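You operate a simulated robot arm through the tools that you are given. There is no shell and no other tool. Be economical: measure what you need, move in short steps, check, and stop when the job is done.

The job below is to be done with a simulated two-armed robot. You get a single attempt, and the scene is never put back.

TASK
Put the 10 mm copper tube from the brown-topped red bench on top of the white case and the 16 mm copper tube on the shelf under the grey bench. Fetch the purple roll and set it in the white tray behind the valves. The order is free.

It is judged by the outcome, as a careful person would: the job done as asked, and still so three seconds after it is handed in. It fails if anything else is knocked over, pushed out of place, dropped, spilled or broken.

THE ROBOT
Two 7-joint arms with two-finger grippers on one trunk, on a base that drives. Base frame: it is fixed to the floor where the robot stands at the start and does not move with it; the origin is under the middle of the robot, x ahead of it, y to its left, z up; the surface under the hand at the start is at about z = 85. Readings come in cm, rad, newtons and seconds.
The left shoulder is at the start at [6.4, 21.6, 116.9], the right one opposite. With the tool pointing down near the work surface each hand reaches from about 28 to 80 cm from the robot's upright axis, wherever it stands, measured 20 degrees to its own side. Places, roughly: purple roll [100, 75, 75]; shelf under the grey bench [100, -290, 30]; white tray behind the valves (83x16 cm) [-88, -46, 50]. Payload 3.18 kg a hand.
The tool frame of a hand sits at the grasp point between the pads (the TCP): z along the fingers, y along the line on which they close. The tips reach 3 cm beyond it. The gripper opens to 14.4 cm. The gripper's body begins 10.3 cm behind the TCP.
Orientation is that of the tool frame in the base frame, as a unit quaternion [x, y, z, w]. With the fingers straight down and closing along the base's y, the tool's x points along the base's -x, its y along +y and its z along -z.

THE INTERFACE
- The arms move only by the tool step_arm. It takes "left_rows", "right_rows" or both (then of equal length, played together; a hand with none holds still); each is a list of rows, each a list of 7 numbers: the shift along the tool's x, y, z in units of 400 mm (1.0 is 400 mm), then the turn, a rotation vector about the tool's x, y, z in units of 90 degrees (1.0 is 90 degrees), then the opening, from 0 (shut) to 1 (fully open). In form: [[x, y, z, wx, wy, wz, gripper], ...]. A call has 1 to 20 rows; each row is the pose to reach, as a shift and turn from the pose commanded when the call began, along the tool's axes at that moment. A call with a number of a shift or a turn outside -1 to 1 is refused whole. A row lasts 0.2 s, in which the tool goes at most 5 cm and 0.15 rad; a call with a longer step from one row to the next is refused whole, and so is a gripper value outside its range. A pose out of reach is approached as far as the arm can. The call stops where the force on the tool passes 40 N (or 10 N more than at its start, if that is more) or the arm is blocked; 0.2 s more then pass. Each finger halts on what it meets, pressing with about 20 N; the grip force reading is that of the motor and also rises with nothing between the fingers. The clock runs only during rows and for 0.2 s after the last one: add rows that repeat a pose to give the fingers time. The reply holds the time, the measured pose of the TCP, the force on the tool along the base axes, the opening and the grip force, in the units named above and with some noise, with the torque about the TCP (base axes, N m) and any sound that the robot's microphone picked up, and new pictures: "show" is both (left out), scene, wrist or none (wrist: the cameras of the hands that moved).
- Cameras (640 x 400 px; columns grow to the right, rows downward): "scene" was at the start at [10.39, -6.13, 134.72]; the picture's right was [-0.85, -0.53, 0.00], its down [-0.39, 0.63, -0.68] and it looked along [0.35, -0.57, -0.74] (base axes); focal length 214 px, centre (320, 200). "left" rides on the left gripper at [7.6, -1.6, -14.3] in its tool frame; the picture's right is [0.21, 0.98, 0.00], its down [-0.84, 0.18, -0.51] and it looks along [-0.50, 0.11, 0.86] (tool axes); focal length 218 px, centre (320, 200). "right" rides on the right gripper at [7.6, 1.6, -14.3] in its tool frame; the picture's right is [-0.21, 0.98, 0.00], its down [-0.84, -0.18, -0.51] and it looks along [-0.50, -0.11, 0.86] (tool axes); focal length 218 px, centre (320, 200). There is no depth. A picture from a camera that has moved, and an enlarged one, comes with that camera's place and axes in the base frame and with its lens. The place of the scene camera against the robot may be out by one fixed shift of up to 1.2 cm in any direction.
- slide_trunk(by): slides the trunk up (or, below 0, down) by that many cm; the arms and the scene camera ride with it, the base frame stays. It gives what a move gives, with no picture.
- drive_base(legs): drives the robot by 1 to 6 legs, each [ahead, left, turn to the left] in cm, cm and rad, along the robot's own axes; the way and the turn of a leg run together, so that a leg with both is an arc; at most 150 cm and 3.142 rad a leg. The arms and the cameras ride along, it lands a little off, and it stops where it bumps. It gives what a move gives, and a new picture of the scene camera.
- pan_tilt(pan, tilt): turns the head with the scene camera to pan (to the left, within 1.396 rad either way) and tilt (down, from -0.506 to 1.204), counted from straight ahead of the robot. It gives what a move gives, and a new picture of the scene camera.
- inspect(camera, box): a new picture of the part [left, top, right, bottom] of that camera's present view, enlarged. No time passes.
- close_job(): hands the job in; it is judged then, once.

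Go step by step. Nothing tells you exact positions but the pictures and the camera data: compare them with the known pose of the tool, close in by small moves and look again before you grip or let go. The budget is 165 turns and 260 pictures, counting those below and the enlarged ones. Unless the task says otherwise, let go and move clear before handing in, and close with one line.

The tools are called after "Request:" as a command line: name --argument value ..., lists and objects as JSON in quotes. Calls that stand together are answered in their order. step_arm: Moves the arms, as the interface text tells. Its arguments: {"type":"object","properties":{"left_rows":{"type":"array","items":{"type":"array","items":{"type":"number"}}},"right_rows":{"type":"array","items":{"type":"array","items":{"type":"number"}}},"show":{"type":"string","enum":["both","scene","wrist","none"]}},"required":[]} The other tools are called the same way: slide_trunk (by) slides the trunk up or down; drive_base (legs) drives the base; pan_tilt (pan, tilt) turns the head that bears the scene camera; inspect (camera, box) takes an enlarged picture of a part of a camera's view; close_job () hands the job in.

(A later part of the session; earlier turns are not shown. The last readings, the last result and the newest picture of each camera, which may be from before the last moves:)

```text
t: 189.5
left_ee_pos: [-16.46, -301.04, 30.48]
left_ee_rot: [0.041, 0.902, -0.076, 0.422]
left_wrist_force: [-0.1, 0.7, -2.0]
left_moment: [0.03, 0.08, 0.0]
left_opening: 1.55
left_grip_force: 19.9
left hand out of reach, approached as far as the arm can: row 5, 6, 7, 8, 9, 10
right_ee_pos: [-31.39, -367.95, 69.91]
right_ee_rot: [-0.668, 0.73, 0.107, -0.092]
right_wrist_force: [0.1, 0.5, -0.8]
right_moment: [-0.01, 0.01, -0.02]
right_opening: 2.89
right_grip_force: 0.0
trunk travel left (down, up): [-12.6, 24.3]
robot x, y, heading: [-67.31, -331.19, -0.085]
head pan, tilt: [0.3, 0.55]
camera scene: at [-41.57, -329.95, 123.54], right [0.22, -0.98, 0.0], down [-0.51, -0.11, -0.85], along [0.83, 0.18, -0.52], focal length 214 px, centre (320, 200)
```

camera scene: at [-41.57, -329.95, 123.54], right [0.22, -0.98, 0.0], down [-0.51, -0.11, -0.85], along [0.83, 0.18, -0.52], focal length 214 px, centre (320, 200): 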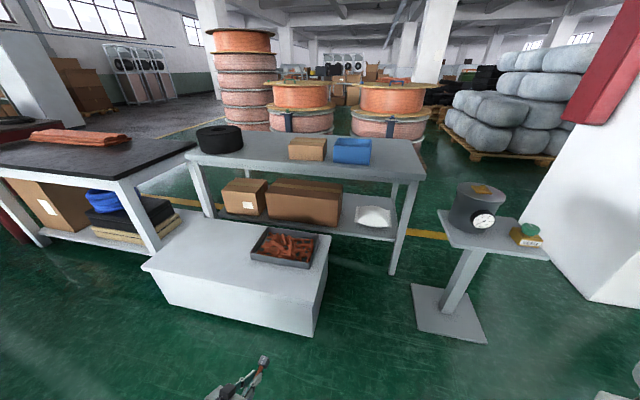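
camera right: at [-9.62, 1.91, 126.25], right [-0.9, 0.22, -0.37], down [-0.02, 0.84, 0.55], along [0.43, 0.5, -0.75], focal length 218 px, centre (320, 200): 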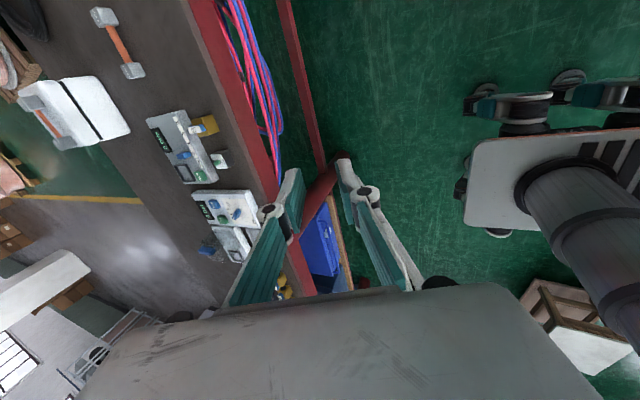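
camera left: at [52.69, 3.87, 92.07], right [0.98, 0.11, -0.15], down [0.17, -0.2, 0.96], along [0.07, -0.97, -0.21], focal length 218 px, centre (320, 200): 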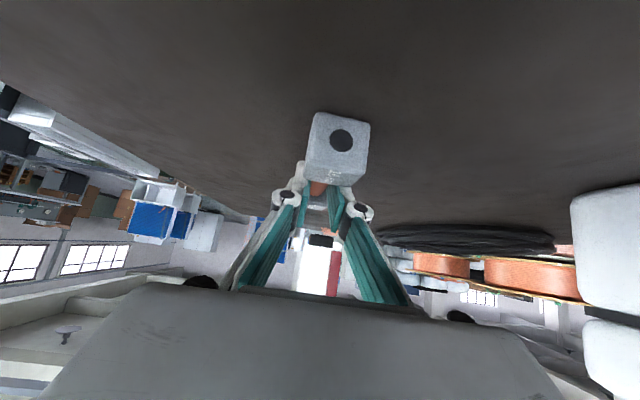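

This pose reaches z 30 with a moderate lean. Looking at where the elbow and forearm are.

Request:
pan_tilt --pan 0.7 --tilt 1.0

Request:
inspect --camera "left" --box '[0, 0, 640, 400]'

```text
t: 190.4
left_ee_pos: [-16.41, -300.99, 30.44]
left_ee_rot: [0.041, 0.903, -0.076, 0.422]
left_wrist_force: [-0.1, 0.9, -1.5]
left_moment: [0.0, 0.02, 0.0]
left_opening: 1.53
left_grip_force: 19.9
right_ee_pos: [-31.27, -367.97, 69.9]
right_ee_rot: [-0.669, 0.73, 0.107, -0.093]
right_wrist_force: [0.7, -0.1, 0.9]
right_moment: [-0.02, -0.01, -0.01]
right_opening: 2.87
right_grip_force: 0.0
trunk travel left (down, up): [-12.6, 24.3]
robot x, y, heading: [-67.14, -330.97, -0.084]
head pan, tilt: [0.7, 1.0]
camera scene: at [-44.68, -327.82, 119.91], right [0.58, -0.82, 0.0], down [-0.69, -0.49, -0.54], along [0.44, 0.31, -0.84], focal length 214 px, centre (320, 200)
```

scene: 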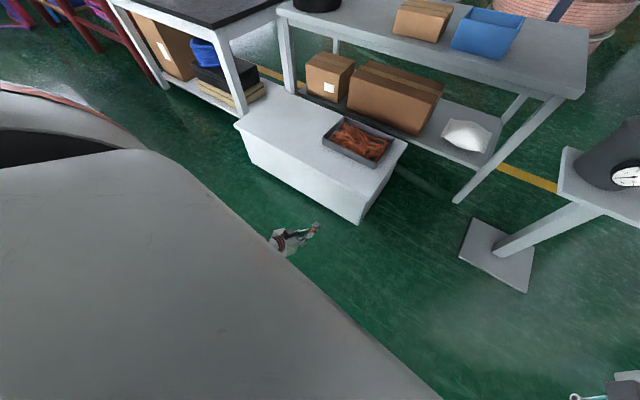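

```text
1.00 times, centred on (320, 200) of left (not enlarged: the box is as wide or as high as the picture)
camera zoom: at [-32.36, -300.14, 33.73], right [0.0, 0.97, -0.26], down [0.18, 0.26, 0.95], along [0.98, -0.05, -0.18], focal length 218 px, centre (320, 200)
```

zoom: 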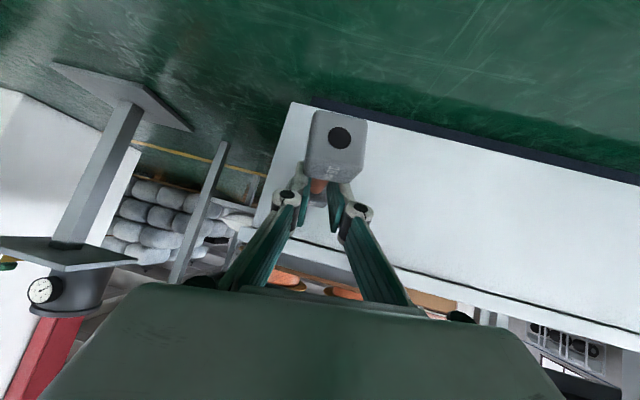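

The forearm now comes from behind, beside the body – good. I'll rehearse extending to about (58 ahead, 42 left) at z 33 and level the hand.

Request:
step_arm --left_rows '[[-0.045, 0.041, 0.025, -0.013, 0, 0.006, 0], [-0.09, 0.082, 0.049, -0.026, 0, 0.013, 0], [-0.135, 0.122, 0.074, -0.038, 0, 0.019, 0], [-0.18, 0.163, 0.098, -0.051, 0, 0.026, 0], [-0.225, 0.204, 0.1225, -0.064, 0, 0.032, 0], [-0.225, 0.204, 0.1225, -0.064, 0, 0.032, 0]]' --show "scene"

```text
t: 191.8
left_ee_pos: [-5.73, -293.45, 33.05]
left_ee_rot: [0.044, 0.904, -0.025, 0.425]
left_wrist_force: [-1.0, 0.4, -0.9]
left_moment: [-0.03, 0.04, 0.0]
left_opening: 1.52
left_grip_force: 20.1
right_ee_pos: [-31.44, -367.93, 70.01]
right_ee_rot: [-0.669, 0.73, 0.107, -0.093]
right_wrist_force: [-0.1, 0.0, 0.8]
right_moment: [0.01, 0.0, -0.02]
right_opening: 2.88
right_grip_force: 0.1
trunk travel left (down, up): [-12.6, 24.3]
robot x, y, heading: [-67.32, -331.4, -0.09]
head pan, tilt: [0.7, 1.0]
camera scene: at [-44.68, -327.82, 119.89], right [0.58, -0.82, 0.0], down [-0.69, -0.49, -0.54], along [0.44, 0.31, -0.84], focal length 214 px, centre (320, 200)
```

scene: 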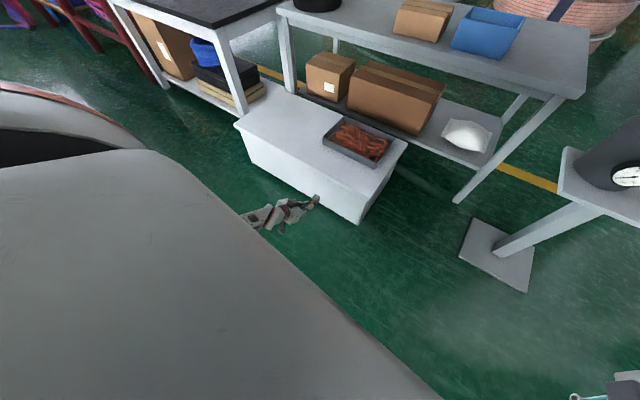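

Reached without limit. Testing 8 cm further ahead too (more standoff at the site).

Request:
step_arm --left_rows '[[-0.041, 0.04, 0.048, 0, 0, 0, 0], [-0.082, 0.08, 0.097, 0, 0, 0, 0], [-0.1225, 0.12, 0.145, 0, 0, 0, 0]]' --show "none"

```text
t: 192.6
left_ee_pos: [2.31, -289.44, 33.2]
left_ee_rot: [0.042, 0.904, -0.02, 0.425]
left_wrist_force: [-0.2, 0.8, -1.4]
left_moment: [-0.02, -0.05, 0.0]
left_opening: 1.51
left_grip_force: 19.8
right_ee_pos: [-31.28, -367.99, 69.92]
right_ee_rot: [-0.668, 0.73, 0.106, -0.094]
right_wrist_force: [0.2, -1.7, 0.5]
right_moment: [0.02, -0.01, 0.02]
right_opening: 2.86
right_grip_force: 0.0
trunk travel left (down, up): [-12.6, 24.3]
robot x, y, heading: [-67.73, -330.97, -0.085]
head pan, tilt: [0.7, 1.0]
```

Works. Now I'll lift the right hand clear, raise the trunk a little, shift right, turn and approach the shelf gap partway.

Request:
step_arm --right_rows '[[0, 0, -0.1, 0, 0, 0, 0.2], [0, 0, -0.2, 0, 0, 0, 0.2], [0, 0, -0.3, 0, 0, 0, 0.2], [0, 0, -0.4, 0, 0, 0, 0.2], [0, 0, -0.5, 0, 0, 0, 0.2], [0, 0, -0.6, 0, 0, 0, 0.2], [0, 0, -0.7, 0, 0, 0, 0.2]]' --show "none"

Request:
slide_trunk --by 8

Request:
drive_base --legs '[[0, -21, 0], [0, 0, -0.195], [38, 12, 0]]'

Request:
pan_tilt --pan 0.45 --tilt 0.9

```text
t: 194.2
left_ee_pos: [2.27, -289.63, 33.3]
left_ee_rot: [0.042, 0.904, -0.02, 0.426]
left_wrist_force: [0.1, 1.0, -1.4]
left_moment: [0.01, 0.03, -0.01]
left_opening: 1.54
left_grip_force: 19.8
right_ee_pos: [-23.66, -369.0, 96.87]
right_ee_rot: [-0.668, 0.73, 0.106, -0.094]
right_wrist_force: [0.0, 0.0, 0.8]
right_moment: [-0.02, -0.02, 0.01]
right_opening: 2.89
right_grip_force: 0.1
trunk travel left (down, up): [-12.6, 24.3]
robot x, y, heading: [-67.04, -331.06, -0.085]
head pan, tilt: [0.7, 1.0]
```

```text
t: 195.4
left_ee_pos: [2.11, -289.35, 40.98]
left_ee_rot: [0.041, 0.905, -0.019, 0.423]
left_wrist_force: [-0.2, -0.1, -1.9]
left_moment: [0.0, 0.01, 0.02]
left_opening: 1.53
left_grip_force: 20.3
right_ee_pos: [-23.47, -368.82, 104.69]
right_ee_rot: [-0.668, 0.731, 0.107, -0.094]
right_wrist_force: [0.4, 0.1, -1.1]
right_moment: [-0.02, 0.02, 0.0]
right_opening: 2.86
right_grip_force: 0.1
trunk travel left (down, up): [-20.6, 16.3]
robot x, y, heading: [-67.26, -331.06, -0.087]
head pan, tilt: [0.7, 1.0]
```

```text
t: 200.6
left_ee_pos: [46.88, -323.45, 41.16]
left_ee_rot: [0.135, 0.895, -0.064, 0.42]
left_wrist_force: [-0.3, 0.4, -0.1]
left_moment: [-0.02, 0.01, 0.0]
left_opening: 0.0
left_grip_force: 20.2
right_ee_pos: [5.27, -395.98, 104.82]
right_ee_rot: [-0.59, 0.795, 0.115, -0.081]
right_wrist_force: [-0.9, 0.7, 0.0]
right_moment: [-0.03, 0.04, 0.01]
right_opening: 2.87
right_grip_force: 0.1
trunk travel left (down, up): [-20.6, 16.3]
robot x, y, heading: [-29.74, -350.31, -0.291]
head pan, tilt: [0.7, 1.0]
camera scene: at [-14.6, -349.16, 128.89], right [0.4, -0.92, 0.0], down [-0.77, -0.34, -0.54], along [0.49, 0.22, -0.84], focal length 214 px, centre (320, 200)
```

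scene: 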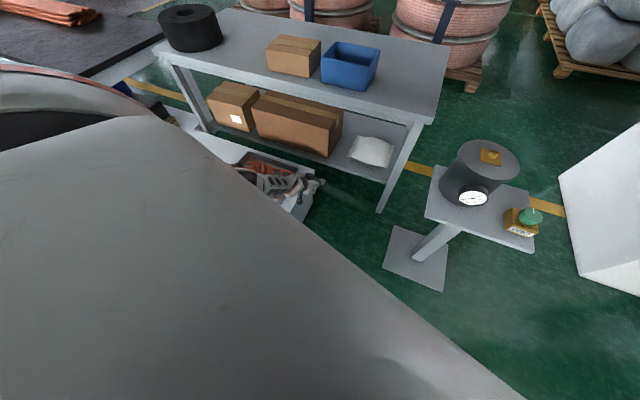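

```text
t: 201.3
left_ee_pos: [46.79, -323.44, 41.1]
left_ee_rot: [0.134, 0.895, -0.062, 0.421]
left_wrist_force: [0.1, 0.9, 0.0]
left_moment: [-0.02, -0.01, 0.0]
left_opening: 0.0
left_grip_force: 19.6
right_ee_pos: [5.32, -395.93, 104.85]
right_ee_rot: [-0.59, 0.795, 0.116, -0.082]
right_wrist_force: [0.0, -0.4, -0.4]
right_moment: [-0.02, -0.02, -0.02]
right_opening: 2.88
right_grip_force: 0.0
trunk travel left (down, up): [-20.6, 16.3]
robot x, y, heading: [-29.66, -350.01, -0.283]
head pan, tilt: [0.45, 0.901]
camera scene: at [-13.59, -350.73, 129.61], right [0.16, -0.99, 0.0], down [-0.77, -0.13, -0.62], along [0.61, 0.1, -0.78], focal length 214 px, centre (320, 200)
```

scene: 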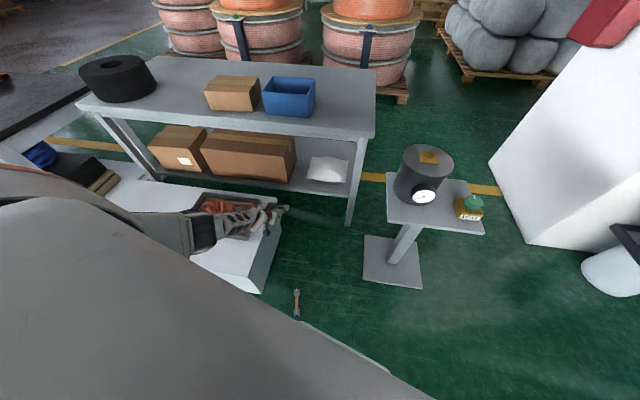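

The gripper reads shut: the tube has slipped out and lies on the floor at about (13, -334). Let me look closely at it and at the tray before recovering.

Request:
inspect --camera "scene" --box '[140, 150, 360, 330]'

Request:
inspect --camera "left" --box '[0, 0, 640, 400]'

```text
2.22 times, centred on (250, 240) of scene
camera zoom: at [-13.59, -350.73, 129.61], right [0.16, -0.99, 0.0], down [-0.77, -0.13, -0.62], along [0.61, 0.1, -0.78], focal length 477 px, centre (476, 111)
```

zoom: 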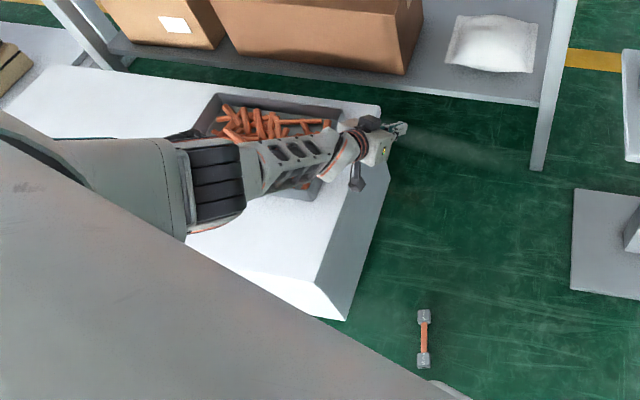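

```text
1.00 times, centred on (320, 200) of left (not enlarged: the box is as wide or as high as the picture)
camera zoom: at [31.12, -320.33, 44.29], right [0.16, 0.97, -0.16], down [0.19, 0.13, 0.97], along [0.97, -0.19, -0.17], focal length 218 px, centre (320, 200)
```

zoom: 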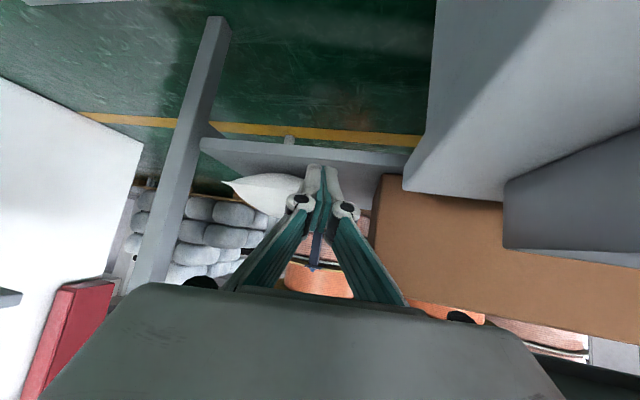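

The tray and box look undisturbed; the forearm is above them. Raising and backing away first.

Request:
slide_trunk --by 15

Request:
drive_base --legs '[[-42, -10, 0], [0, 0, 0.35]]'

Request:
pan_tilt --pan 0.0 --tilt 0.75

```text
t: 203.1
left_ee_pos: [51.44, -324.87, 62.93]
left_ee_rot: [0.132, 0.871, -0.07, 0.468]
left_wrist_force: [0.4, 0.1, -0.5]
left_moment: [0.02, 0.0, -0.01]
left_opening: 0.0
left_grip_force: 20.1
right_ee_pos: [5.27, -395.93, 119.87]
right_ee_rot: [-0.59, 0.795, 0.116, -0.081]
right_wrist_force: [0.2, 0.3, 0.0]
right_moment: [0.0, -0.01, 0.0]
right_opening: 2.88
right_grip_force: 0.0
trunk travel left (down, up): [-35.6, 1.3]
robot x, y, heading: [-29.82, -349.95, -0.293]
head pan, tilt: [0.45, 0.901]
```

```text
t: 206.8
left_ee_pos: [-3.9, -296.73, 62.97]
left_ee_rot: [-0.02, 0.881, 0.012, 0.472]
left_wrist_force: [1.2, -0.6, 0.4]
left_moment: [0.03, 0.01, 0.01]
left_opening: 0.0
left_grip_force: 20.2
right_ee_pos: [-23.42, -379.15, 119.81]
right_ee_rot: [0.716, -0.683, -0.1, 0.1]
right_wrist_force: [-0.7, -0.7, 0.5]
right_moment: [-0.02, -0.03, -0.05]
right_opening: 2.88
right_grip_force: 0.0
trunk travel left (down, up): [-35.6, 1.3]
robot x, y, heading: [-71.87, -347.73, 0.053]
head pan, tilt: [0.45, 0.901]
camera scene: at [-61.28, -343.14, 144.94], right [0.48, -0.88, 0.0], down [-0.69, -0.38, -0.62], along [0.54, 0.3, -0.78], focal length 214 px, centre (320, 200)
```

scene: 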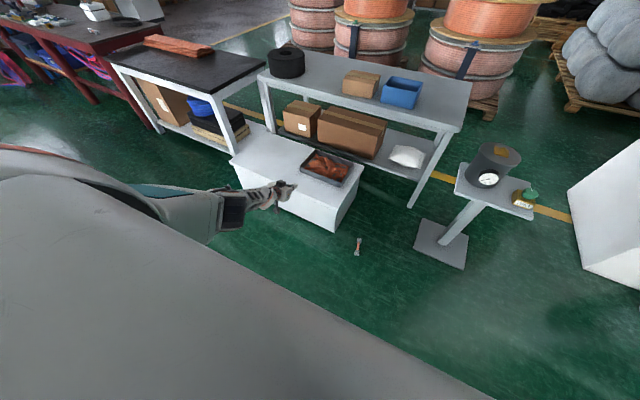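

```text
t: 207.7
left_ee_pos: [-3.86, -296.68, 62.99]
left_ee_rot: [-0.019, 0.881, 0.011, 0.473]
left_wrist_force: [0.2, -0.5, 0.3]
left_moment: [-0.01, 0.0, 0.01]
left_opening: 0.0
left_grip_force: 20.3
right_ee_pos: [-23.41, -379.04, 119.89]
right_ee_rot: [0.717, -0.683, -0.099, 0.1]
right_wrist_force: [0.7, 0.5, 0.7]
right_moment: [-0.01, 0.0, -0.05]
right_opening: 2.88
right_grip_force: 0.0
trunk travel left (down, up): [-35.6, 1.3]
robot x, y, heading: [-72.22, -347.7, 0.056]
head pan, tilt: [0.0, 0.75]
camera scene: at [-59.63, -346.37, 146.13], right [0.05, -1.0, 0.0], down [-0.68, -0.04, -0.73], along [0.73, 0.04, -0.68], focal length 214 px, centre (320, 200)
```

scene: 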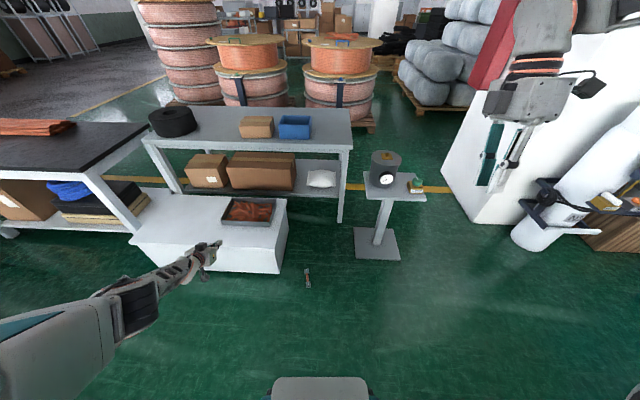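

The tube lies at (13, -333.5), pointing roughly along x. I'll position the base so the left hand comes above it, then lower in stages.

Request:
drive_base --legs '[[28, -36, 0]]'

Request:
slide_trunk --by -20

Request:
pan_tilt --pan 0.4 --tilt 0.9

```text
t: 211.4
left_ee_pos: [25.26, -330.42, 63.1]
left_ee_rot: [-0.02, 0.881, 0.011, 0.473]
left_wrist_force: [0.6, 0.2, -0.1]
left_moment: [0.0, -0.01, 0.0]
left_opening: 0.03
left_grip_force: 20.1
right_ee_pos: [6.24, -413.0, 119.77]
right_ee_rot: [0.719, -0.68, -0.1, 0.101]
right_wrist_force: [0.5, 0.5, 0.4]
right_moment: [-0.02, 0.0, 0.01]
right_opening: 2.88
right_grip_force: 0.1
trunk travel left (down, up): [-35.6, 1.3]
robot x, y, heading: [-42.31, -381.66, 0.06]
head pan, tilt: [0.0, 0.75]
camera scene: at [-30.18, -380.49, 146.13], right [0.06, -1.0, 0.0], down [-0.68, -0.04, -0.73], along [0.73, 0.04, -0.68], focal length 214 px, centre (320, 200)
```

scene: 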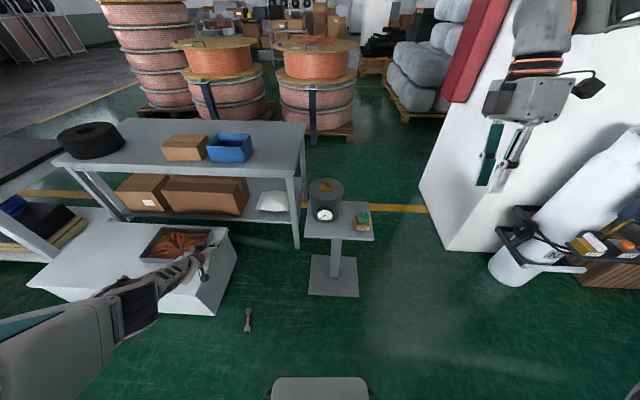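

```text
t: 213.5
left_ee_pos: [25.36, -330.39, 43.29]
left_ee_rot: [-0.02, 0.88, 0.012, 0.474]
left_wrist_force: [0.2, 0.2, 0.2]
left_moment: [0.01, 0.03, -0.02]
left_opening: 0.0
left_grip_force: 19.3
right_ee_pos: [6.14, -413.03, 99.91]
right_ee_rot: [0.719, -0.681, -0.099, 0.099]
right_wrist_force: [-0.3, -0.2, -0.1]
right_moment: [0.0, -0.03, -0.01]
right_opening: 2.89
right_grip_force: 0.1
trunk travel left (down, up): [-15.6, 21.3]
robot x, y, heading: [-42.61, -381.69, 0.06]
head pan, tilt: [0.0, 0.75]
```

```text
t: 214.4
left_ee_pos: [25.24, -330.34, 43.06]
left_ee_rot: [-0.021, 0.881, 0.012, 0.472]
left_wrist_force: [-1.0, -0.5, -0.7]
left_moment: [0.01, 0.04, 0.01]
left_opening: 0.0
left_grip_force: 19.8
right_ee_pos: [6.22, -413.08, 99.84]
right_ee_rot: [0.719, -0.681, -0.1, 0.1]
right_wrist_force: [-0.3, 0.9, 0.6]
right_moment: [0.05, 0.02, -0.03]
right_opening: 2.87
right_grip_force: 0.1
trunk travel left (down, up): [-15.6, 21.3]
robot x, y, heading: [-42.43, -381.92, 0.057]
head pan, tilt: [0.4, 0.901]
camera scene: at [-22.04, -377.04, 124.16], right [0.44, -0.9, 0.0], down [-0.7, -0.35, -0.62], along [0.56, 0.28, -0.78], focal length 214 px, centre (320, 200)
```

scene: 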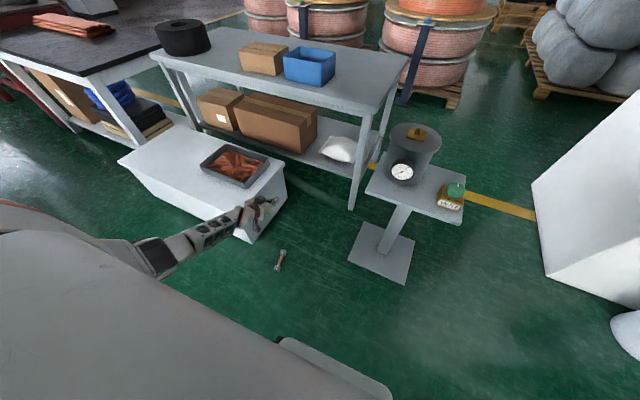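

Lowering the trunk almost fully, then bringing the arm back over the tube at about z 16.

Request:
slide_trunk --by -13

Request:
step_arm --left_rows '[[0.045, 0, -0.03, 0, 0, 0, 0.3], [0.09, -0.005, -0.06, 0, 0.02, 0, 0.45], [0.135, -0.015, -0.09, 0, 0.04, 0, 0.45], [0.18, -0.025, -0.12, 0, 0.06, 0, 0.45], [0.23, -0.035, -0.14, 0, 0.08, 0, 0.45], [0.28, -0.045, -0.15, 0, 0.1, 0, 0.45], [0.33, -0.055, -0.155, 0, 0.1, 0, 0.45]]' --show "both"

```text
t: 216.0
left_ee_pos: [25.46, -330.32, 30.24]
left_ee_rot: [-0.022, 0.88, 0.012, 0.474]
left_wrist_force: [0.4, 0.8, -0.1]
left_moment: [0.01, 0.07, 0.02]
left_opening: 0.01
left_grip_force: 20.4
right_ee_pos: [6.17, -412.91, 86.88]
right_ee_rot: [0.719, -0.681, -0.098, 0.1]
right_wrist_force: [0.0, -1.1, 0.5]
right_moment: [0.03, -0.03, -0.01]
right_opening: 2.89
right_grip_force: 0.0
trunk travel left (down, up): [-2.6, 34.3]
robot x, y, heading: [-42.56, -381.71, 0.057]
head pan, tilt: [0.4, 0.901]
```

```text
t: 217.6
left_ee_pos: [13.04, -333.19, 22.52]
left_ee_rot: [-0.022, 0.915, 0.01, 0.402]
left_wrist_force: [-0.7, 0.6, -0.4]
left_moment: [-0.02, -0.01, 0.0]
left_opening: 6.45
left_grip_force: 0.0
right_ee_pos: [6.25, -412.95, 86.78]
right_ee_rot: [0.719, -0.68, -0.1, 0.1]
right_wrist_force: [-0.2, -0.6, 0.4]
right_moment: [0.02, 0.01, 0.0]
right_opening: 2.87
right_grip_force: 0.2
trunk travel left (down, up): [-2.6, 34.3]
robot x, y, heading: [-42.54, -382.13, 0.056]
head pan, tilt: [0.4, 0.901]
camera scene: at [-8.62, -376.22, 107.57], right [0.44, -0.9, 0.0], down [-0.7, -0.35, -0.62], along [0.56, 0.28, -0.78], focal length 214 px, centre (320, 200)
camera left: at [-2.68, -335.53, 26.49], right [-0.19, 0.97, -0.15], down [0.19, 0.19, 0.96], along [0.96, 0.15, -0.22], focal length 218 px, centre (320, 200)
```

scene: 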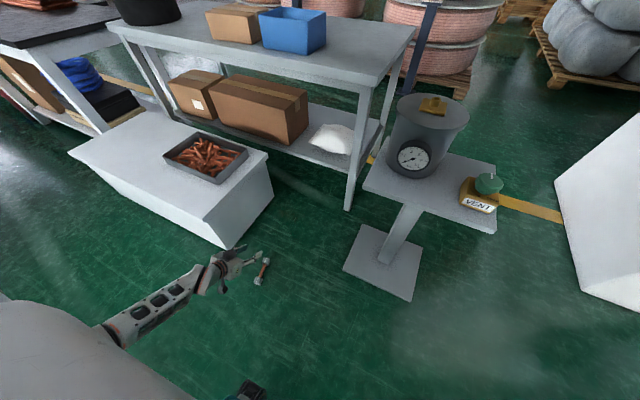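
left: 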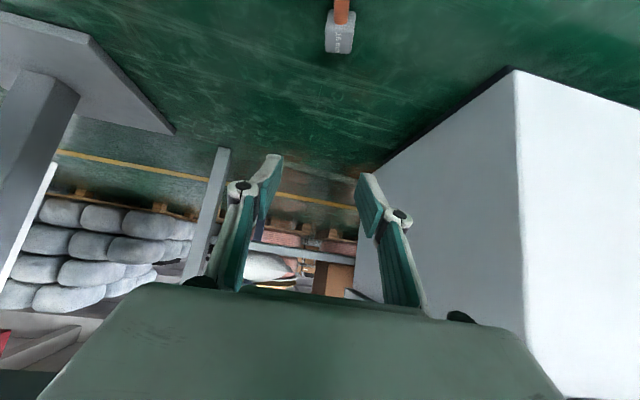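

No limits here. Descending toward the tube.

Request:
step_arm --left_rows '[[0.06, -0.002, 0.045, 0, 0, 0, 0.45], [0.12, -0.004, 0.09, 0, 0, 0, 0.45], [0.18, -0.006, 0.134, 0, 0, 0, 0.45], [0.2425, -0.008, 0.179, 0, 0, 0, 0.45], [0.2425, -0.008, 0.179, 0, 0, 0, 0.45]]' --show "both"

```text
t: 218.8
left_ee_pos: [11.89, -333.74, 10.62]
left_ee_rot: [-0.023, 0.915, 0.01, 0.403]
left_wrist_force: [-0.2, 0.2, 0.4]
left_moment: [-0.01, -0.01, -0.03]
left_opening: 6.48
left_grip_force: 0.1
right_ee_pos: [6.26, -412.98, 86.76]
right_ee_rot: [0.72, -0.68, -0.1, 0.1]
right_wrist_force: [0.2, -0.8, 0.4]
right_moment: [-0.01, 0.03, -0.01]
right_opening: 2.87
right_grip_force: 0.1
trunk travel left (down, up): [-2.6, 34.3]
robot x, y, heading: [-42.43, -381.87, 0.06]
head pan, tilt: [0.4, 0.901]
camera scene: at [-8.62, -376.21, 107.57], right [0.44, -0.9, 0.0], down [-0.7, -0.35, -0.62], along [0.56, 0.28, -0.78], focal length 214 px, centre (320, 200)
camera left: at [-3.75, -336.15, 14.63], right [-0.19, 0.97, -0.15], down [0.19, 0.19, 0.96], along [0.96, 0.15, -0.22], focal length 218 px, centre (320, 200)
```

scene: 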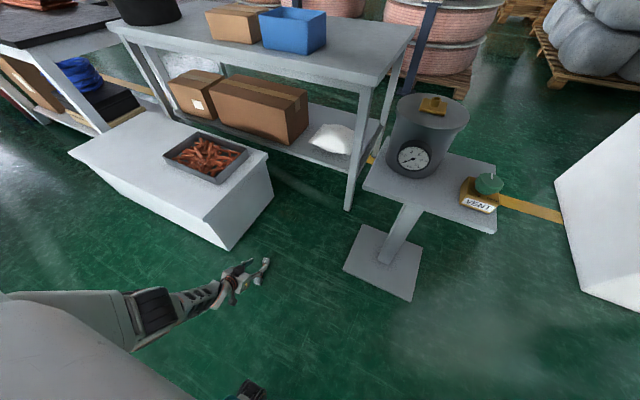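
left: 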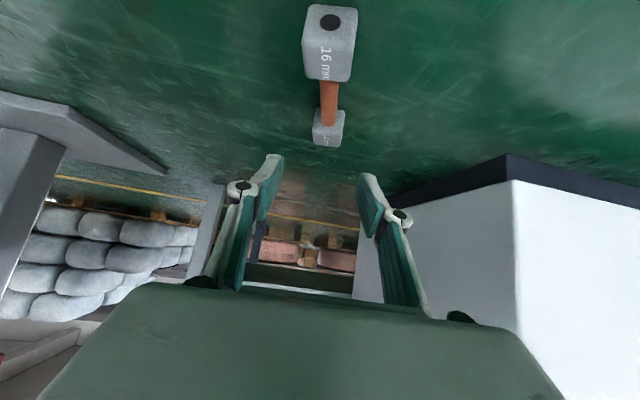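

Aligning yaw with the tube and descending to grip height.

Request:
step_arm --left_rows '[[0.03, -0.009, 0.027, -0.025, 0, -0.023, 0.45], [0.07, -0.0175, 0.062, -0.05, 0, -0.046, 0.45], [0.11, -0.0175, 0.097, -0.075, 0, -0.069, 0.45], [0.138, -0.0175, 0.122, -0.075, 0, -0.069, 0.45], [0.138, -0.0175, 0.122, -0.075, 0, -0.069, 0.45]]' --show "wrist"

```text
t: 220.0
left_ee_pos: [11.26, -334.26, 9.85]
left_ee_rot: [-0.096, 0.911, 0.043, 0.399]
left_wrist_force: [0.6, -0.3, 0.4]
left_moment: [-0.03, -0.01, 0.0]
left_opening: 6.47
left_grip_force: 0.0
left hand out of reach, approached as far as the arm can: row 1, 2, 3, 4, 5
right_ee_pos: [6.19, -413.0, 86.88]
right_ee_rot: [0.719, -0.68, -0.1, 0.101]
right_wrist_force: [0.8, -0.2, 0.3]
right_moment: [-0.01, -0.03, -0.01]
right_opening: 2.87
right_grip_force: 0.0
trunk travel left (down, up): [-2.6, 34.3]
robot x, y, heading: [-42.4, -381.66, 0.061]
head pan, tilt: [0.4, 0.901]
camera left: at [-3.77, -339.04, 13.73], right [-0.34, 0.93, -0.15], down [0.16, 0.22, 0.96], along [0.93, 0.3, -0.22], focal length 218 px, centre (320, 200)
```

left: 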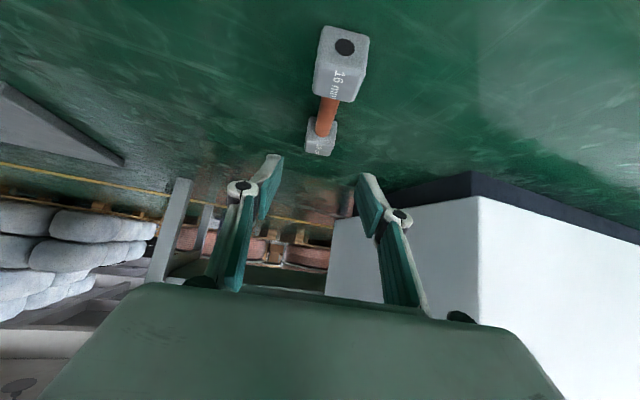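

The arm is stretched to its limit at z≈10. A steeper hand (30°) and the shoulder nearer above the tube will give the last centimetres; repositioning.

Request:
step_arm --left_rows '[[0.012, -0.063, -0.0425, 0, 0.038, 0, 0.45], [0.024, -0.126, -0.085, 0, 0.076, 0, 0.45], [0.035, -0.19, -0.1275, 0, 0.114, 0, 0.45], [0.047, -0.253, -0.17, 0, 0.152, 0, 0.45], [0.059, -0.316, -0.2125, 0, 0.19, 0, 0.45], [0.059, -0.316, -0.2125, 0, 0.19, 0, 0.45]]' --show "none"

Request:
drive_base --legs '[[5, 15, 0]]'

Request:
inspect --camera "left" --box '[0, 0, 640, 400]'

```text
t: 221.4
left_ee_pos: [7.1, -341.48, 6.34]
left_ee_rot: [-0.097, 0.959, 0.0, 0.267]
left_wrist_force: [0.3, -1.3, 0.3]
left_moment: [0.0, -0.01, -0.01]
left_opening: 6.48
left_grip_force: 0.1
left hand out of reach, approached as far as the arm can: row 1, 2, 3, 4, 5, 6
right_ee_pos: [6.18, -413.09, 86.81]
right_ee_rot: [0.718, -0.681, -0.099, 0.101]
right_wrist_force: [1.0, -0.1, 0.9]
right_moment: [0.0, -0.02, 0.01]
right_opening: 2.89
right_grip_force: 0.1
trunk travel left (down, up): [-2.6, 34.3]
robot x, y, heading: [-42.29, -381.69, 0.062]
head pan, tilt: [0.4, 0.901]
```

```text
t: 223.4
left_ee_pos: [11.31, -325.67, 6.31]
left_ee_rot: [-0.098, 0.958, 0.001, 0.268]
left_wrist_force: [0.0, -0.5, -0.2]
left_moment: [-0.01, 0.03, -0.01]
left_opening: 6.49
left_grip_force: 0.1
right_ee_pos: [10.43, -397.35, 86.82]
right_ee_rot: [0.719, -0.68, -0.099, 0.101]
right_wrist_force: [0.9, -0.5, -0.3]
right_moment: [-0.01, 0.0, 0.05]
right_opening: 2.9
right_grip_force: 0.0
trunk travel left (down, up): [-2.6, 34.3]
robot x, y, heading: [-38.56, -366.25, 0.061]
head pan, tilt: [0.4, 0.901]
camera scene: at [-4.44, -360.57, 107.58], right [0.45, -0.9, 0.0], down [-0.7, -0.35, -0.62], along [0.56, 0.28, -0.78], focal length 214 px, centre (320, 200)
```

scene: 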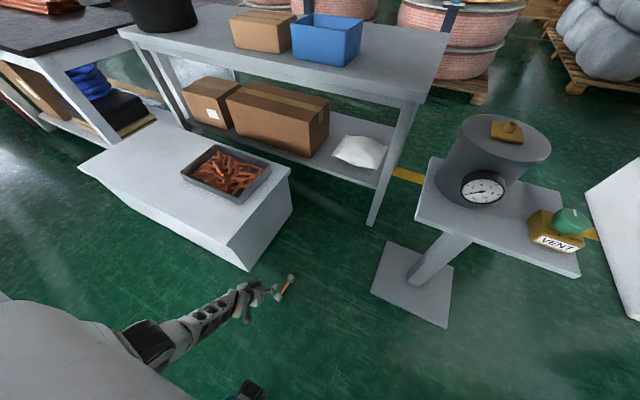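

```text
1.00 times, centred on (320, 200) of left (not enlarged: the box is as wide or as high as the picture)
camera zoom: at [-2.17, -329.53, 14.7], right [-0.36, 0.92, -0.16], down [0.41, 0.31, 0.86], along [0.84, 0.24, -0.49], focal length 218 px, centre (320, 200)
```

zoom: 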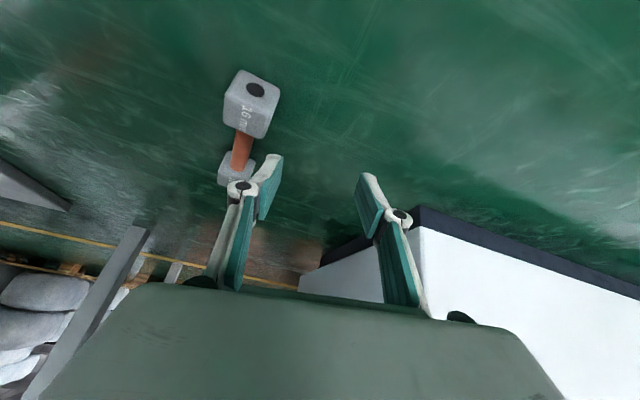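

The tube moved slightly: now at about (14.8, -333), along x. Moving above it with a yaw fix.

Request:
step_arm --left_rows '[[-0.02, 0, -0.04, 0, 0, 0, 0.45], [-0.035, -0.06, -0.03, 0.016, 0, 0.027, 0.45], [-0.05, -0.125, -0.025, 0.033, 0, 0.055, 0.45], [-0.05, -0.19, -0.022, 0.049, 0, 0.082, 0.45], [-0.05, -0.19, -0.022, 0.049, 0, 0.082, 0.45]]' --show "wrist"

```text
t: 224.6
left_ee_pos: [14.56, -331.63, 6.71]
left_ee_rot: [-0.025, 0.962, -0.02, 0.271]
left_wrist_force: [0.7, 0.1, 0.5]
left_moment: [0.01, -0.01, -0.01]
left_opening: 6.47
left_grip_force: 0.0
left hand out of reach, approached as far as the arm can: row 1, 2, 3, 4, 5
right_ee_pos: [10.38, -397.34, 86.92]
right_ee_rot: [0.719, -0.68, -0.101, 0.1]
right_wrist_force: [0.0, -0.6, 0.0]
right_moment: [0.02, 0.01, -0.03]
right_opening: 2.85
right_grip_force: 0.1
trunk travel left (down, up): [-2.6, 34.3]
robot x, y, heading: [-38.46, -365.8, 0.059]
head pan, tilt: [0.4, 0.901]
camera left: at [0.53, -333.24, 14.89], right [-0.21, 0.96, -0.16], down [0.45, 0.24, 0.86], along [0.87, 0.11, -0.48], focal length 218 px, centre (320, 200)
```

left: 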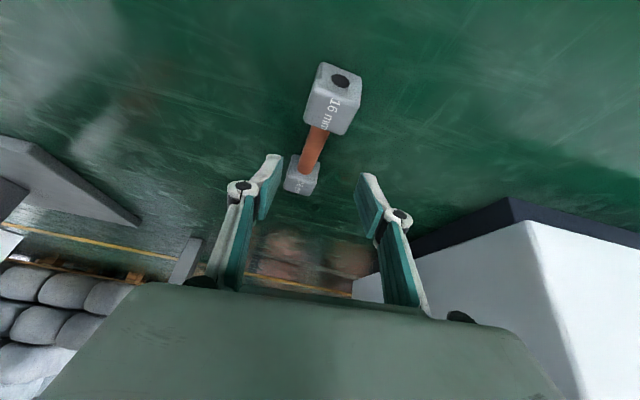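

Nearly there; I need ~3 cm lower. Raising 4 cm, shifting the base 11 cm left so the shoulder sits above the tube, and bringing the arm back over it.

Request:
slide_trunk --by 5

Request:
drive_base --legs '[[2, 11, 0]]'

Request:
step_arm --left_rows '[[0, -0.08, 0, 0, 0, 0, 0.45], [0.01, -0.16, 0, 0, 0, 0, 0.45], [0.02, -0.24, 0, 0, 0, 0, 0.45], [0.03, -0.3, 0, 0, 0, 0, 0.45], [0.03, -0.3, 0, 0, 0, 0, 0.45]]' --show "wrist"

```text
t: 225.5
left_ee_pos: [14.28, -331.45, 11.43]
left_ee_rot: [-0.026, 0.963, -0.019, 0.269]
left_wrist_force: [-0.2, 0.0, 0.0]
left_moment: [0.04, -0.07, 0.0]
left_opening: 6.48
left_grip_force: 0.1
right_ee_pos: [10.57, -397.37, 91.62]
right_ee_rot: [0.72, -0.679, -0.101, 0.102]
right_wrist_force: [-0.6, 1.6, -0.7]
right_moment: [-0.05, 0.05, -0.03]
right_opening: 2.9
right_grip_force: 0.2
trunk travel left (down, up): [-7.6, 29.3]
robot x, y, heading: [-38.43, -365.88, 0.06]
head pan, tilt: [0.4, 0.901]
```

```text
t: 227.1
left_ee_pos: [15.78, -320.67, 11.67]
left_ee_rot: [-0.026, 0.962, -0.018, 0.27]
left_wrist_force: [0.0, 0.1, 0.9]
left_moment: [0.04, 0.01, 0.0]
left_opening: 6.48
left_grip_force: 0.1
right_ee_pos: [11.7, -386.34, 91.89]
right_ee_rot: [0.719, -0.68, -0.1, 0.101]
right_wrist_force: [-0.2, 0.6, -0.1]
right_moment: [-0.02, 0.01, -0.04]
right_opening: 2.88
right_grip_force: 0.0
trunk travel left (down, up): [-7.6, 29.3]
robot x, y, heading: [-37.29, -355.19, 0.065]
head pan, tilt: [0.4, 0.901]
camera scene: at [-7.89, -349.9, 114.22], right [0.45, -0.9, 0.0], down [-0.7, -0.35, -0.62], along [0.56, 0.28, -0.78], focal length 214 px, centre (320, 200)
```

scene: 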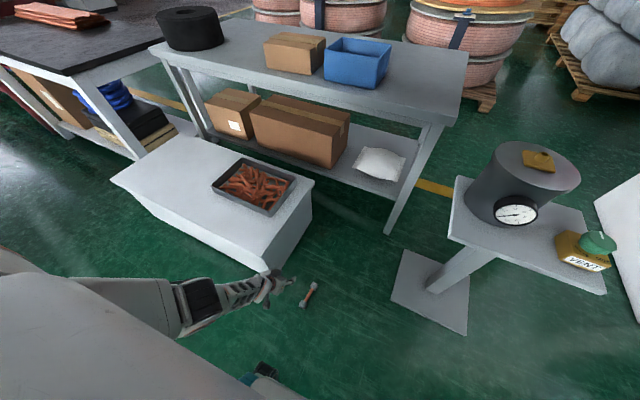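

```text
t: 228.3
left_ee_pos: [15.87, -326.94, 11.65]
left_ee_rot: [-0.026, 0.962, -0.019, 0.272]
left_wrist_force: [0.3, 0.3, 0.6]
left_moment: [0.01, 0.06, -0.04]
left_opening: 6.49
left_grip_force: 0.2
left hand out of reach, approached as far as the arm can: row 3, 4, 5
right_ee_pos: [11.76, -386.36, 91.77]
right_ee_rot: [0.72, -0.68, -0.1, 0.1]
right_wrist_force: [0.3, -0.3, -0.7]
right_moment: [0.02, -0.02, 0.01]
right_opening: 2.89
right_grip_force: 0.0
trunk travel left (down, up): [-7.6, 29.3]
robot x, y, heading: [-36.9, -355.43, 0.064]
head pan, tilt: [0.4, 0.901]
camera left: at [1.88, -328.77, 19.86], right [-0.22, 0.96, -0.16], down [0.45, 0.24, 0.86], along [0.87, 0.12, -0.48], focal length 218 px, centre (320, 200)
```

left: 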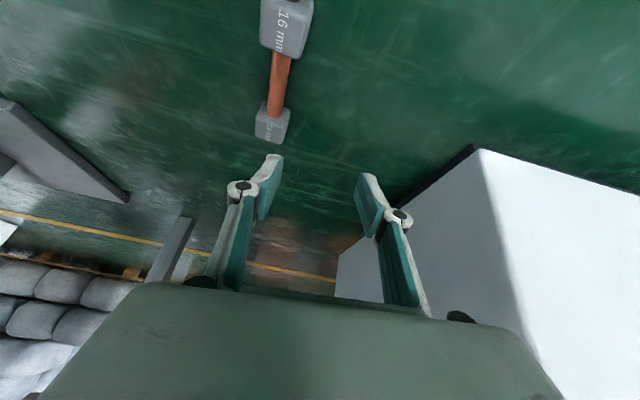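

Inward limit found; the base should be slightly right instead. Driving so the hand is directly above the tube, then lowering by trunk.

Request:
drive_base --legs '[[-1.5, -6, 0]]'

Request:
slide_trunk --by -4

Request:
inspect --camera "left" --box '[160, 20, 480, 240]'

```text
t: 229.5
left_ee_pos: [14.63, -332.95, 11.71]
left_ee_rot: [-0.025, 0.962, -0.019, 0.271]
left_wrist_force: [0.2, 0.0, 0.5]
left_moment: [-0.04, 0.0, 0.0]
left_opening: 6.45
left_grip_force: 0.0
right_ee_pos: [10.48, -392.37, 91.79]
right_ee_rot: [0.719, -0.68, -0.1, 0.1]
right_wrist_force: [-0.6, 0.1, 0.1]
right_moment: [-0.02, 0.03, 0.02]
right_opening: 2.91
right_grip_force: 0.1
trunk travel left (down, up): [-7.6, 29.3]
robot x, y, heading: [-38.23, -361.17, 0.061]
head pan, tilt: [0.4, 0.901]
camera scene: at [-9.05, -355.98, 114.22], right [0.44, -0.9, 0.0], down [-0.7, -0.35, -0.62], along [0.56, 0.28, -0.78], focal length 214 px, centre (320, 200)
```

scene: 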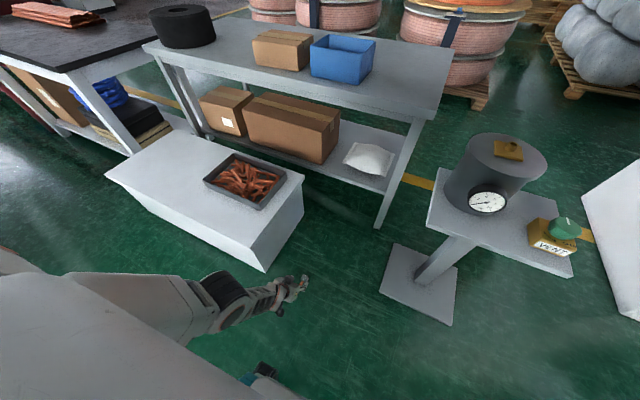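

```text
t: 230.3
left_ee_pos: [9.96, -331.36, 6.23]
left_ee_rot: [-0.027, 0.97, -0.009, 0.24]
left_wrist_force: [0.4, 0.5, 0.4]
left_moment: [0.0, 0.01, -0.01]
left_opening: 6.5
left_grip_force: 0.0
right_ee_pos: [9.39, -392.74, 90.39]
right_ee_rot: [0.721, -0.683, -0.085, 0.083]
right_wrist_force: [0.2, -0.3, -0.7]
right_moment: [0.02, 0.04, -0.04]
right_opening: 2.87
right_grip_force: 0.1
trunk travel left (down, up): [-3.6, 33.3]
robot x, y, heading: [-38.01, -361.29, 0.057]
head pan, tilt: [0.4, 0.901]
```

```text
1.82 times, centred on (320, 130) of left
camera zoom: at [-3.42, -333.41, 15.4], right [-0.23, 0.96, -0.13], down [0.5, 0.23, 0.83], along [0.83, 0.13, -0.54], focal length 397 px, centre (320, 327)
```

zoom: 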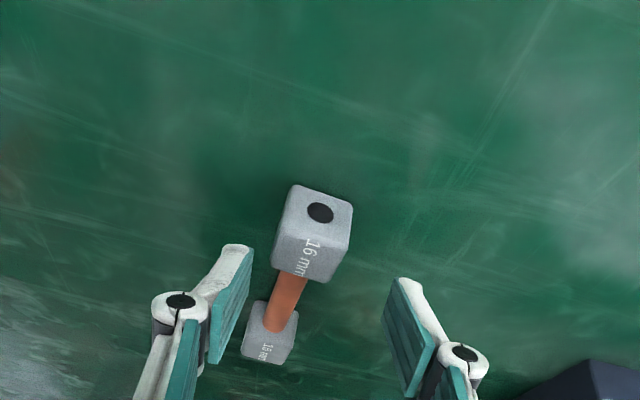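

Correcting with the arm: forward 4 cm, slightly right, and down.

Request:
step_arm --left_rows '[[-0.03, -0.02, 0.02, 0, 0, 0, 0.45], [-0.065, -0.0375, 0.045, 0, 0, 0, 0.45], [-0.065, -0.0375, 0.08, 0, 0, 0, 0.45], [-0.059, -0.0375, 0.109, 0, 0, 0, 0.45], [-0.059, -0.0375, 0.109, 0, 0, 0, 0.45]]' --show "wrist"

```text
t: 231.7
left_ee_pos: [10.28, -330.81, 6.47]
left_ee_rot: [-0.028, 0.97, -0.004, 0.241]
left_wrist_force: [0.2, -0.4, 0.2]
left_moment: [-0.03, -0.03, 0.02]
left_opening: 6.47
left_grip_force: 0.1
left hand out of reach, approached as far as the arm can: row 1, 2, 3, 4, 5
right_ee_pos: [9.09, -393.23, 89.75]
right_ee_rot: [0.721, -0.682, -0.089, 0.082]
right_wrist_force: [0.1, -0.2, 0.0]
right_moment: [0.06, 0.05, -0.04]
right_opening: 2.86
right_grip_force: 0.1
trunk travel left (down, up): [-3.6, 33.3]
robot x, y, heading: [-38.65, -361.07, 0.055]
head pan, tilt: [0.4, 0.901]
stopped in row 5 (left hand): the arm was blocked; the commanded pose is now the measured one
camera left: at [-3.12, -332.96, 15.53], right [-0.23, 0.96, -0.12], down [0.5, 0.22, 0.84], along [0.83, 0.14, -0.53], focal length 218 px, centre (320, 200)
```

left: 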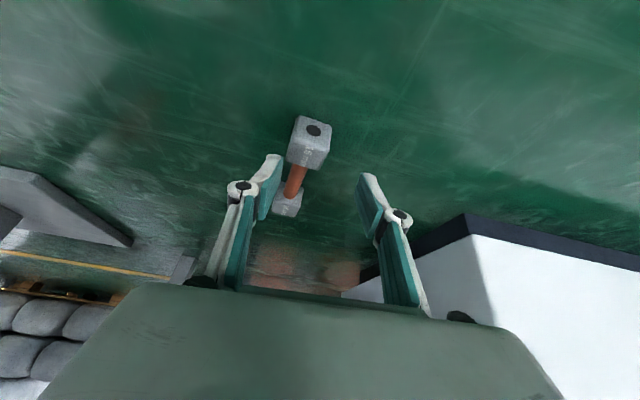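

Low reach is better further to the left side (about 50 cm left). Shifting the base right 20 cm and moving the arm back over the tube.

Request:
slide_trunk --by 6

Request:
drive_base --legs '[[3, -21, 0]]'

Request:
step_arm --left_rows '[[0, 0.1, 0, 0, 0, 0, 0.45], [0, 0.2, 0, 0, 0, 0, 0.45], [0, 0.3, 0, 0, 0, 0, 0.45], [0, 0.4, 0, 0, 0, 0, 0.45], [0, 0.47, 0, 0, 0, 0, 0.45], [0, 0.47, 0, 0, 0, 0, 0.45]]' --show "wrist"

```text
t: 232.7
left_ee_pos: [22.35, -330.72, 18.02]
left_ee_rot: [-0.024, 0.948, -0.01, 0.318]
left_wrist_force: [0.4, 0.6, 0.4]
left_moment: [0.01, -0.1, -0.03]
left_opening: 6.48
left_grip_force: 0.0
right_ee_pos: [10.46, -392.48, 93.58]
right_ee_rot: [0.718, -0.681, -0.102, 0.102]
right_wrist_force: [-0.8, 1.2, -0.2]
right_moment: [0.02, 0.09, 0.01]
right_opening: 2.87
right_grip_force: 0.0
trunk travel left (down, up): [-9.6, 27.3]
robot x, y, heading: [-38.26, -360.99, 0.059]
head pan, tilt: [0.4, 0.901]
```

```text
t: 235.2
left_ee_pos: [27.04, -351.52, 18.44]
left_ee_rot: [-0.023, 0.947, -0.011, 0.321]
left_wrist_force: [0.0, -0.5, 0.7]
left_moment: [-0.02, 0.03, -0.02]
left_opening: 6.47
left_grip_force: 0.2
right_ee_pos: [14.61, -413.16, 93.82]
right_ee_rot: [0.718, -0.681, -0.1, 0.101]
right_wrist_force: [0.0, -0.1, -0.4]
right_moment: [0.0, -0.01, -0.01]
right_opening: 2.87
right_grip_force: 0.1
trunk travel left (down, up): [-9.6, 27.3]
robot x, y, heading: [-33.63, -382.18, 0.063]
head pan, tilt: [0.4, 0.901]
camera scene: at [-7.0, -376.9, 116.85], right [0.44, -0.9, 0.0], down [-0.7, -0.35, -0.62], along [0.56, 0.28, -0.78], focal length 214 px, centre (320, 200)
```

scene: 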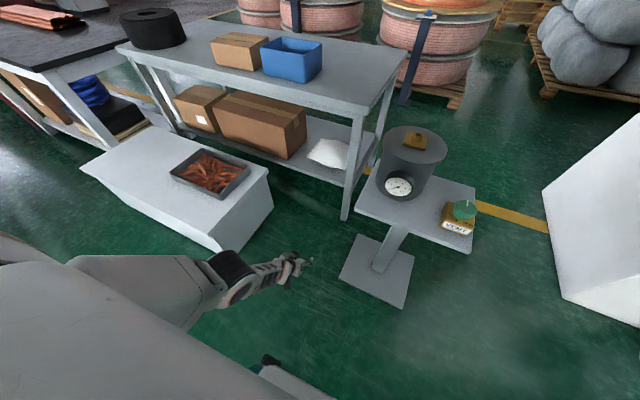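

```text
t: 236.6
left_ee_pos: [25.48, -333.15, 20.64]
left_ee_rot: [-0.024, 0.946, -0.01, 0.322]
left_wrist_force: [-0.1, 0.9, -0.2]
left_moment: [0.02, 0.0, 0.0]
left_opening: 6.46
left_grip_force: 0.0
left hand out of reach, approached as far as the arm can: row 2, 3, 4, 5, 6
right_ee_pos: [14.65, -413.32, 93.85]
right_ee_rot: [0.718, -0.682, -0.101, 0.099]
right_wrist_force: [0.4, -0.1, -0.9]
right_moment: [0.03, -0.02, -0.04]
right_opening: 2.88
right_grip_force: 0.1
trunk travel left (down, up): [-9.6, 27.3]
robot x, y, heading: [-34.02, -382.36, 0.063]
head pan, tilt: [0.4, 0.901]
camera left: at [10.82, -335.28, 27.34], right [-0.2, 0.97, -0.16], down [0.35, 0.22, 0.91], along [0.91, 0.13, -0.39], focal length 218 px, centre (320, 200)
```

left: 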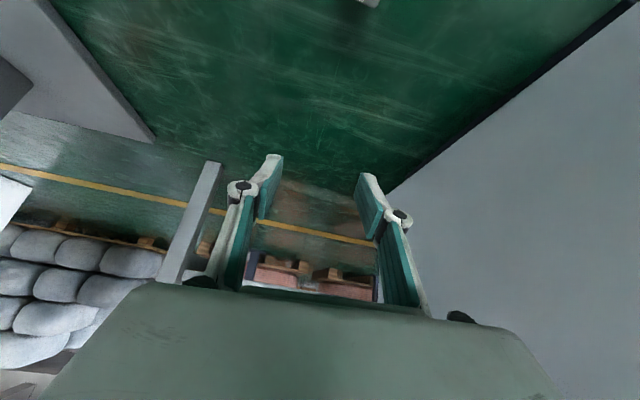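

Bringing the hand back over the tube, a bit steeper and lower.

Request:
step_arm --left_rows '[[0.077, 0.005, 0.007, 0, 0.02, 0, 0.45], [0.153, 0.01, 0.014, 0, 0.04, 0, 0.45], [0.23, 0.015, 0.021, 0, 0.06, 0, 0.45], [0.306, 0.02, 0.028, 0, 0.08, 0, 0.45], [0.3825, 0.025, 0.035, 0, 0.1, 0, 0.45], [0.3825, 0.025, 0.035, 0, 0.1, 0, 0.45]]' --show "wrist"

```text
t: 238.0
left_ee_pos: [13.41, -333.96, 14.66]
left_ee_rot: [-0.023, 0.969, -0.012, 0.245]
left_wrist_force: [0.3, 0.2, 0.6]
left_moment: [0.03, 0.01, 0.0]
left_opening: 6.48
left_grip_force: 0.1
left hand out of reach, approached as far as the arm can: row 1, 2, 3, 4, 5, 6
right_ee_pos: [14.67, -413.08, 93.83]
right_ee_rot: [0.718, -0.681, -0.1, 0.101]
right_wrist_force: [1.4, 0.2, -0.9]
right_moment: [-0.04, 0.01, 0.03]
right_opening: 2.89
right_grip_force: 0.1
trunk travel left (down, up): [-9.6, 27.3]
robot x, y, heading: [-34.14, -381.98, 0.061]
head pan, tilt: [0.4, 0.901]
camera left: at [-0.12, -335.8, 23.52], right [-0.22, 0.97, -0.13], down [0.49, 0.23, 0.84], along [0.84, 0.12, -0.52], focal length 218 px, centre (320, 200)
```

left: 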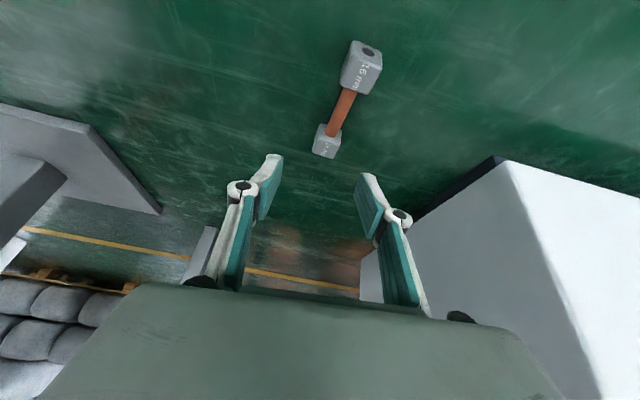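

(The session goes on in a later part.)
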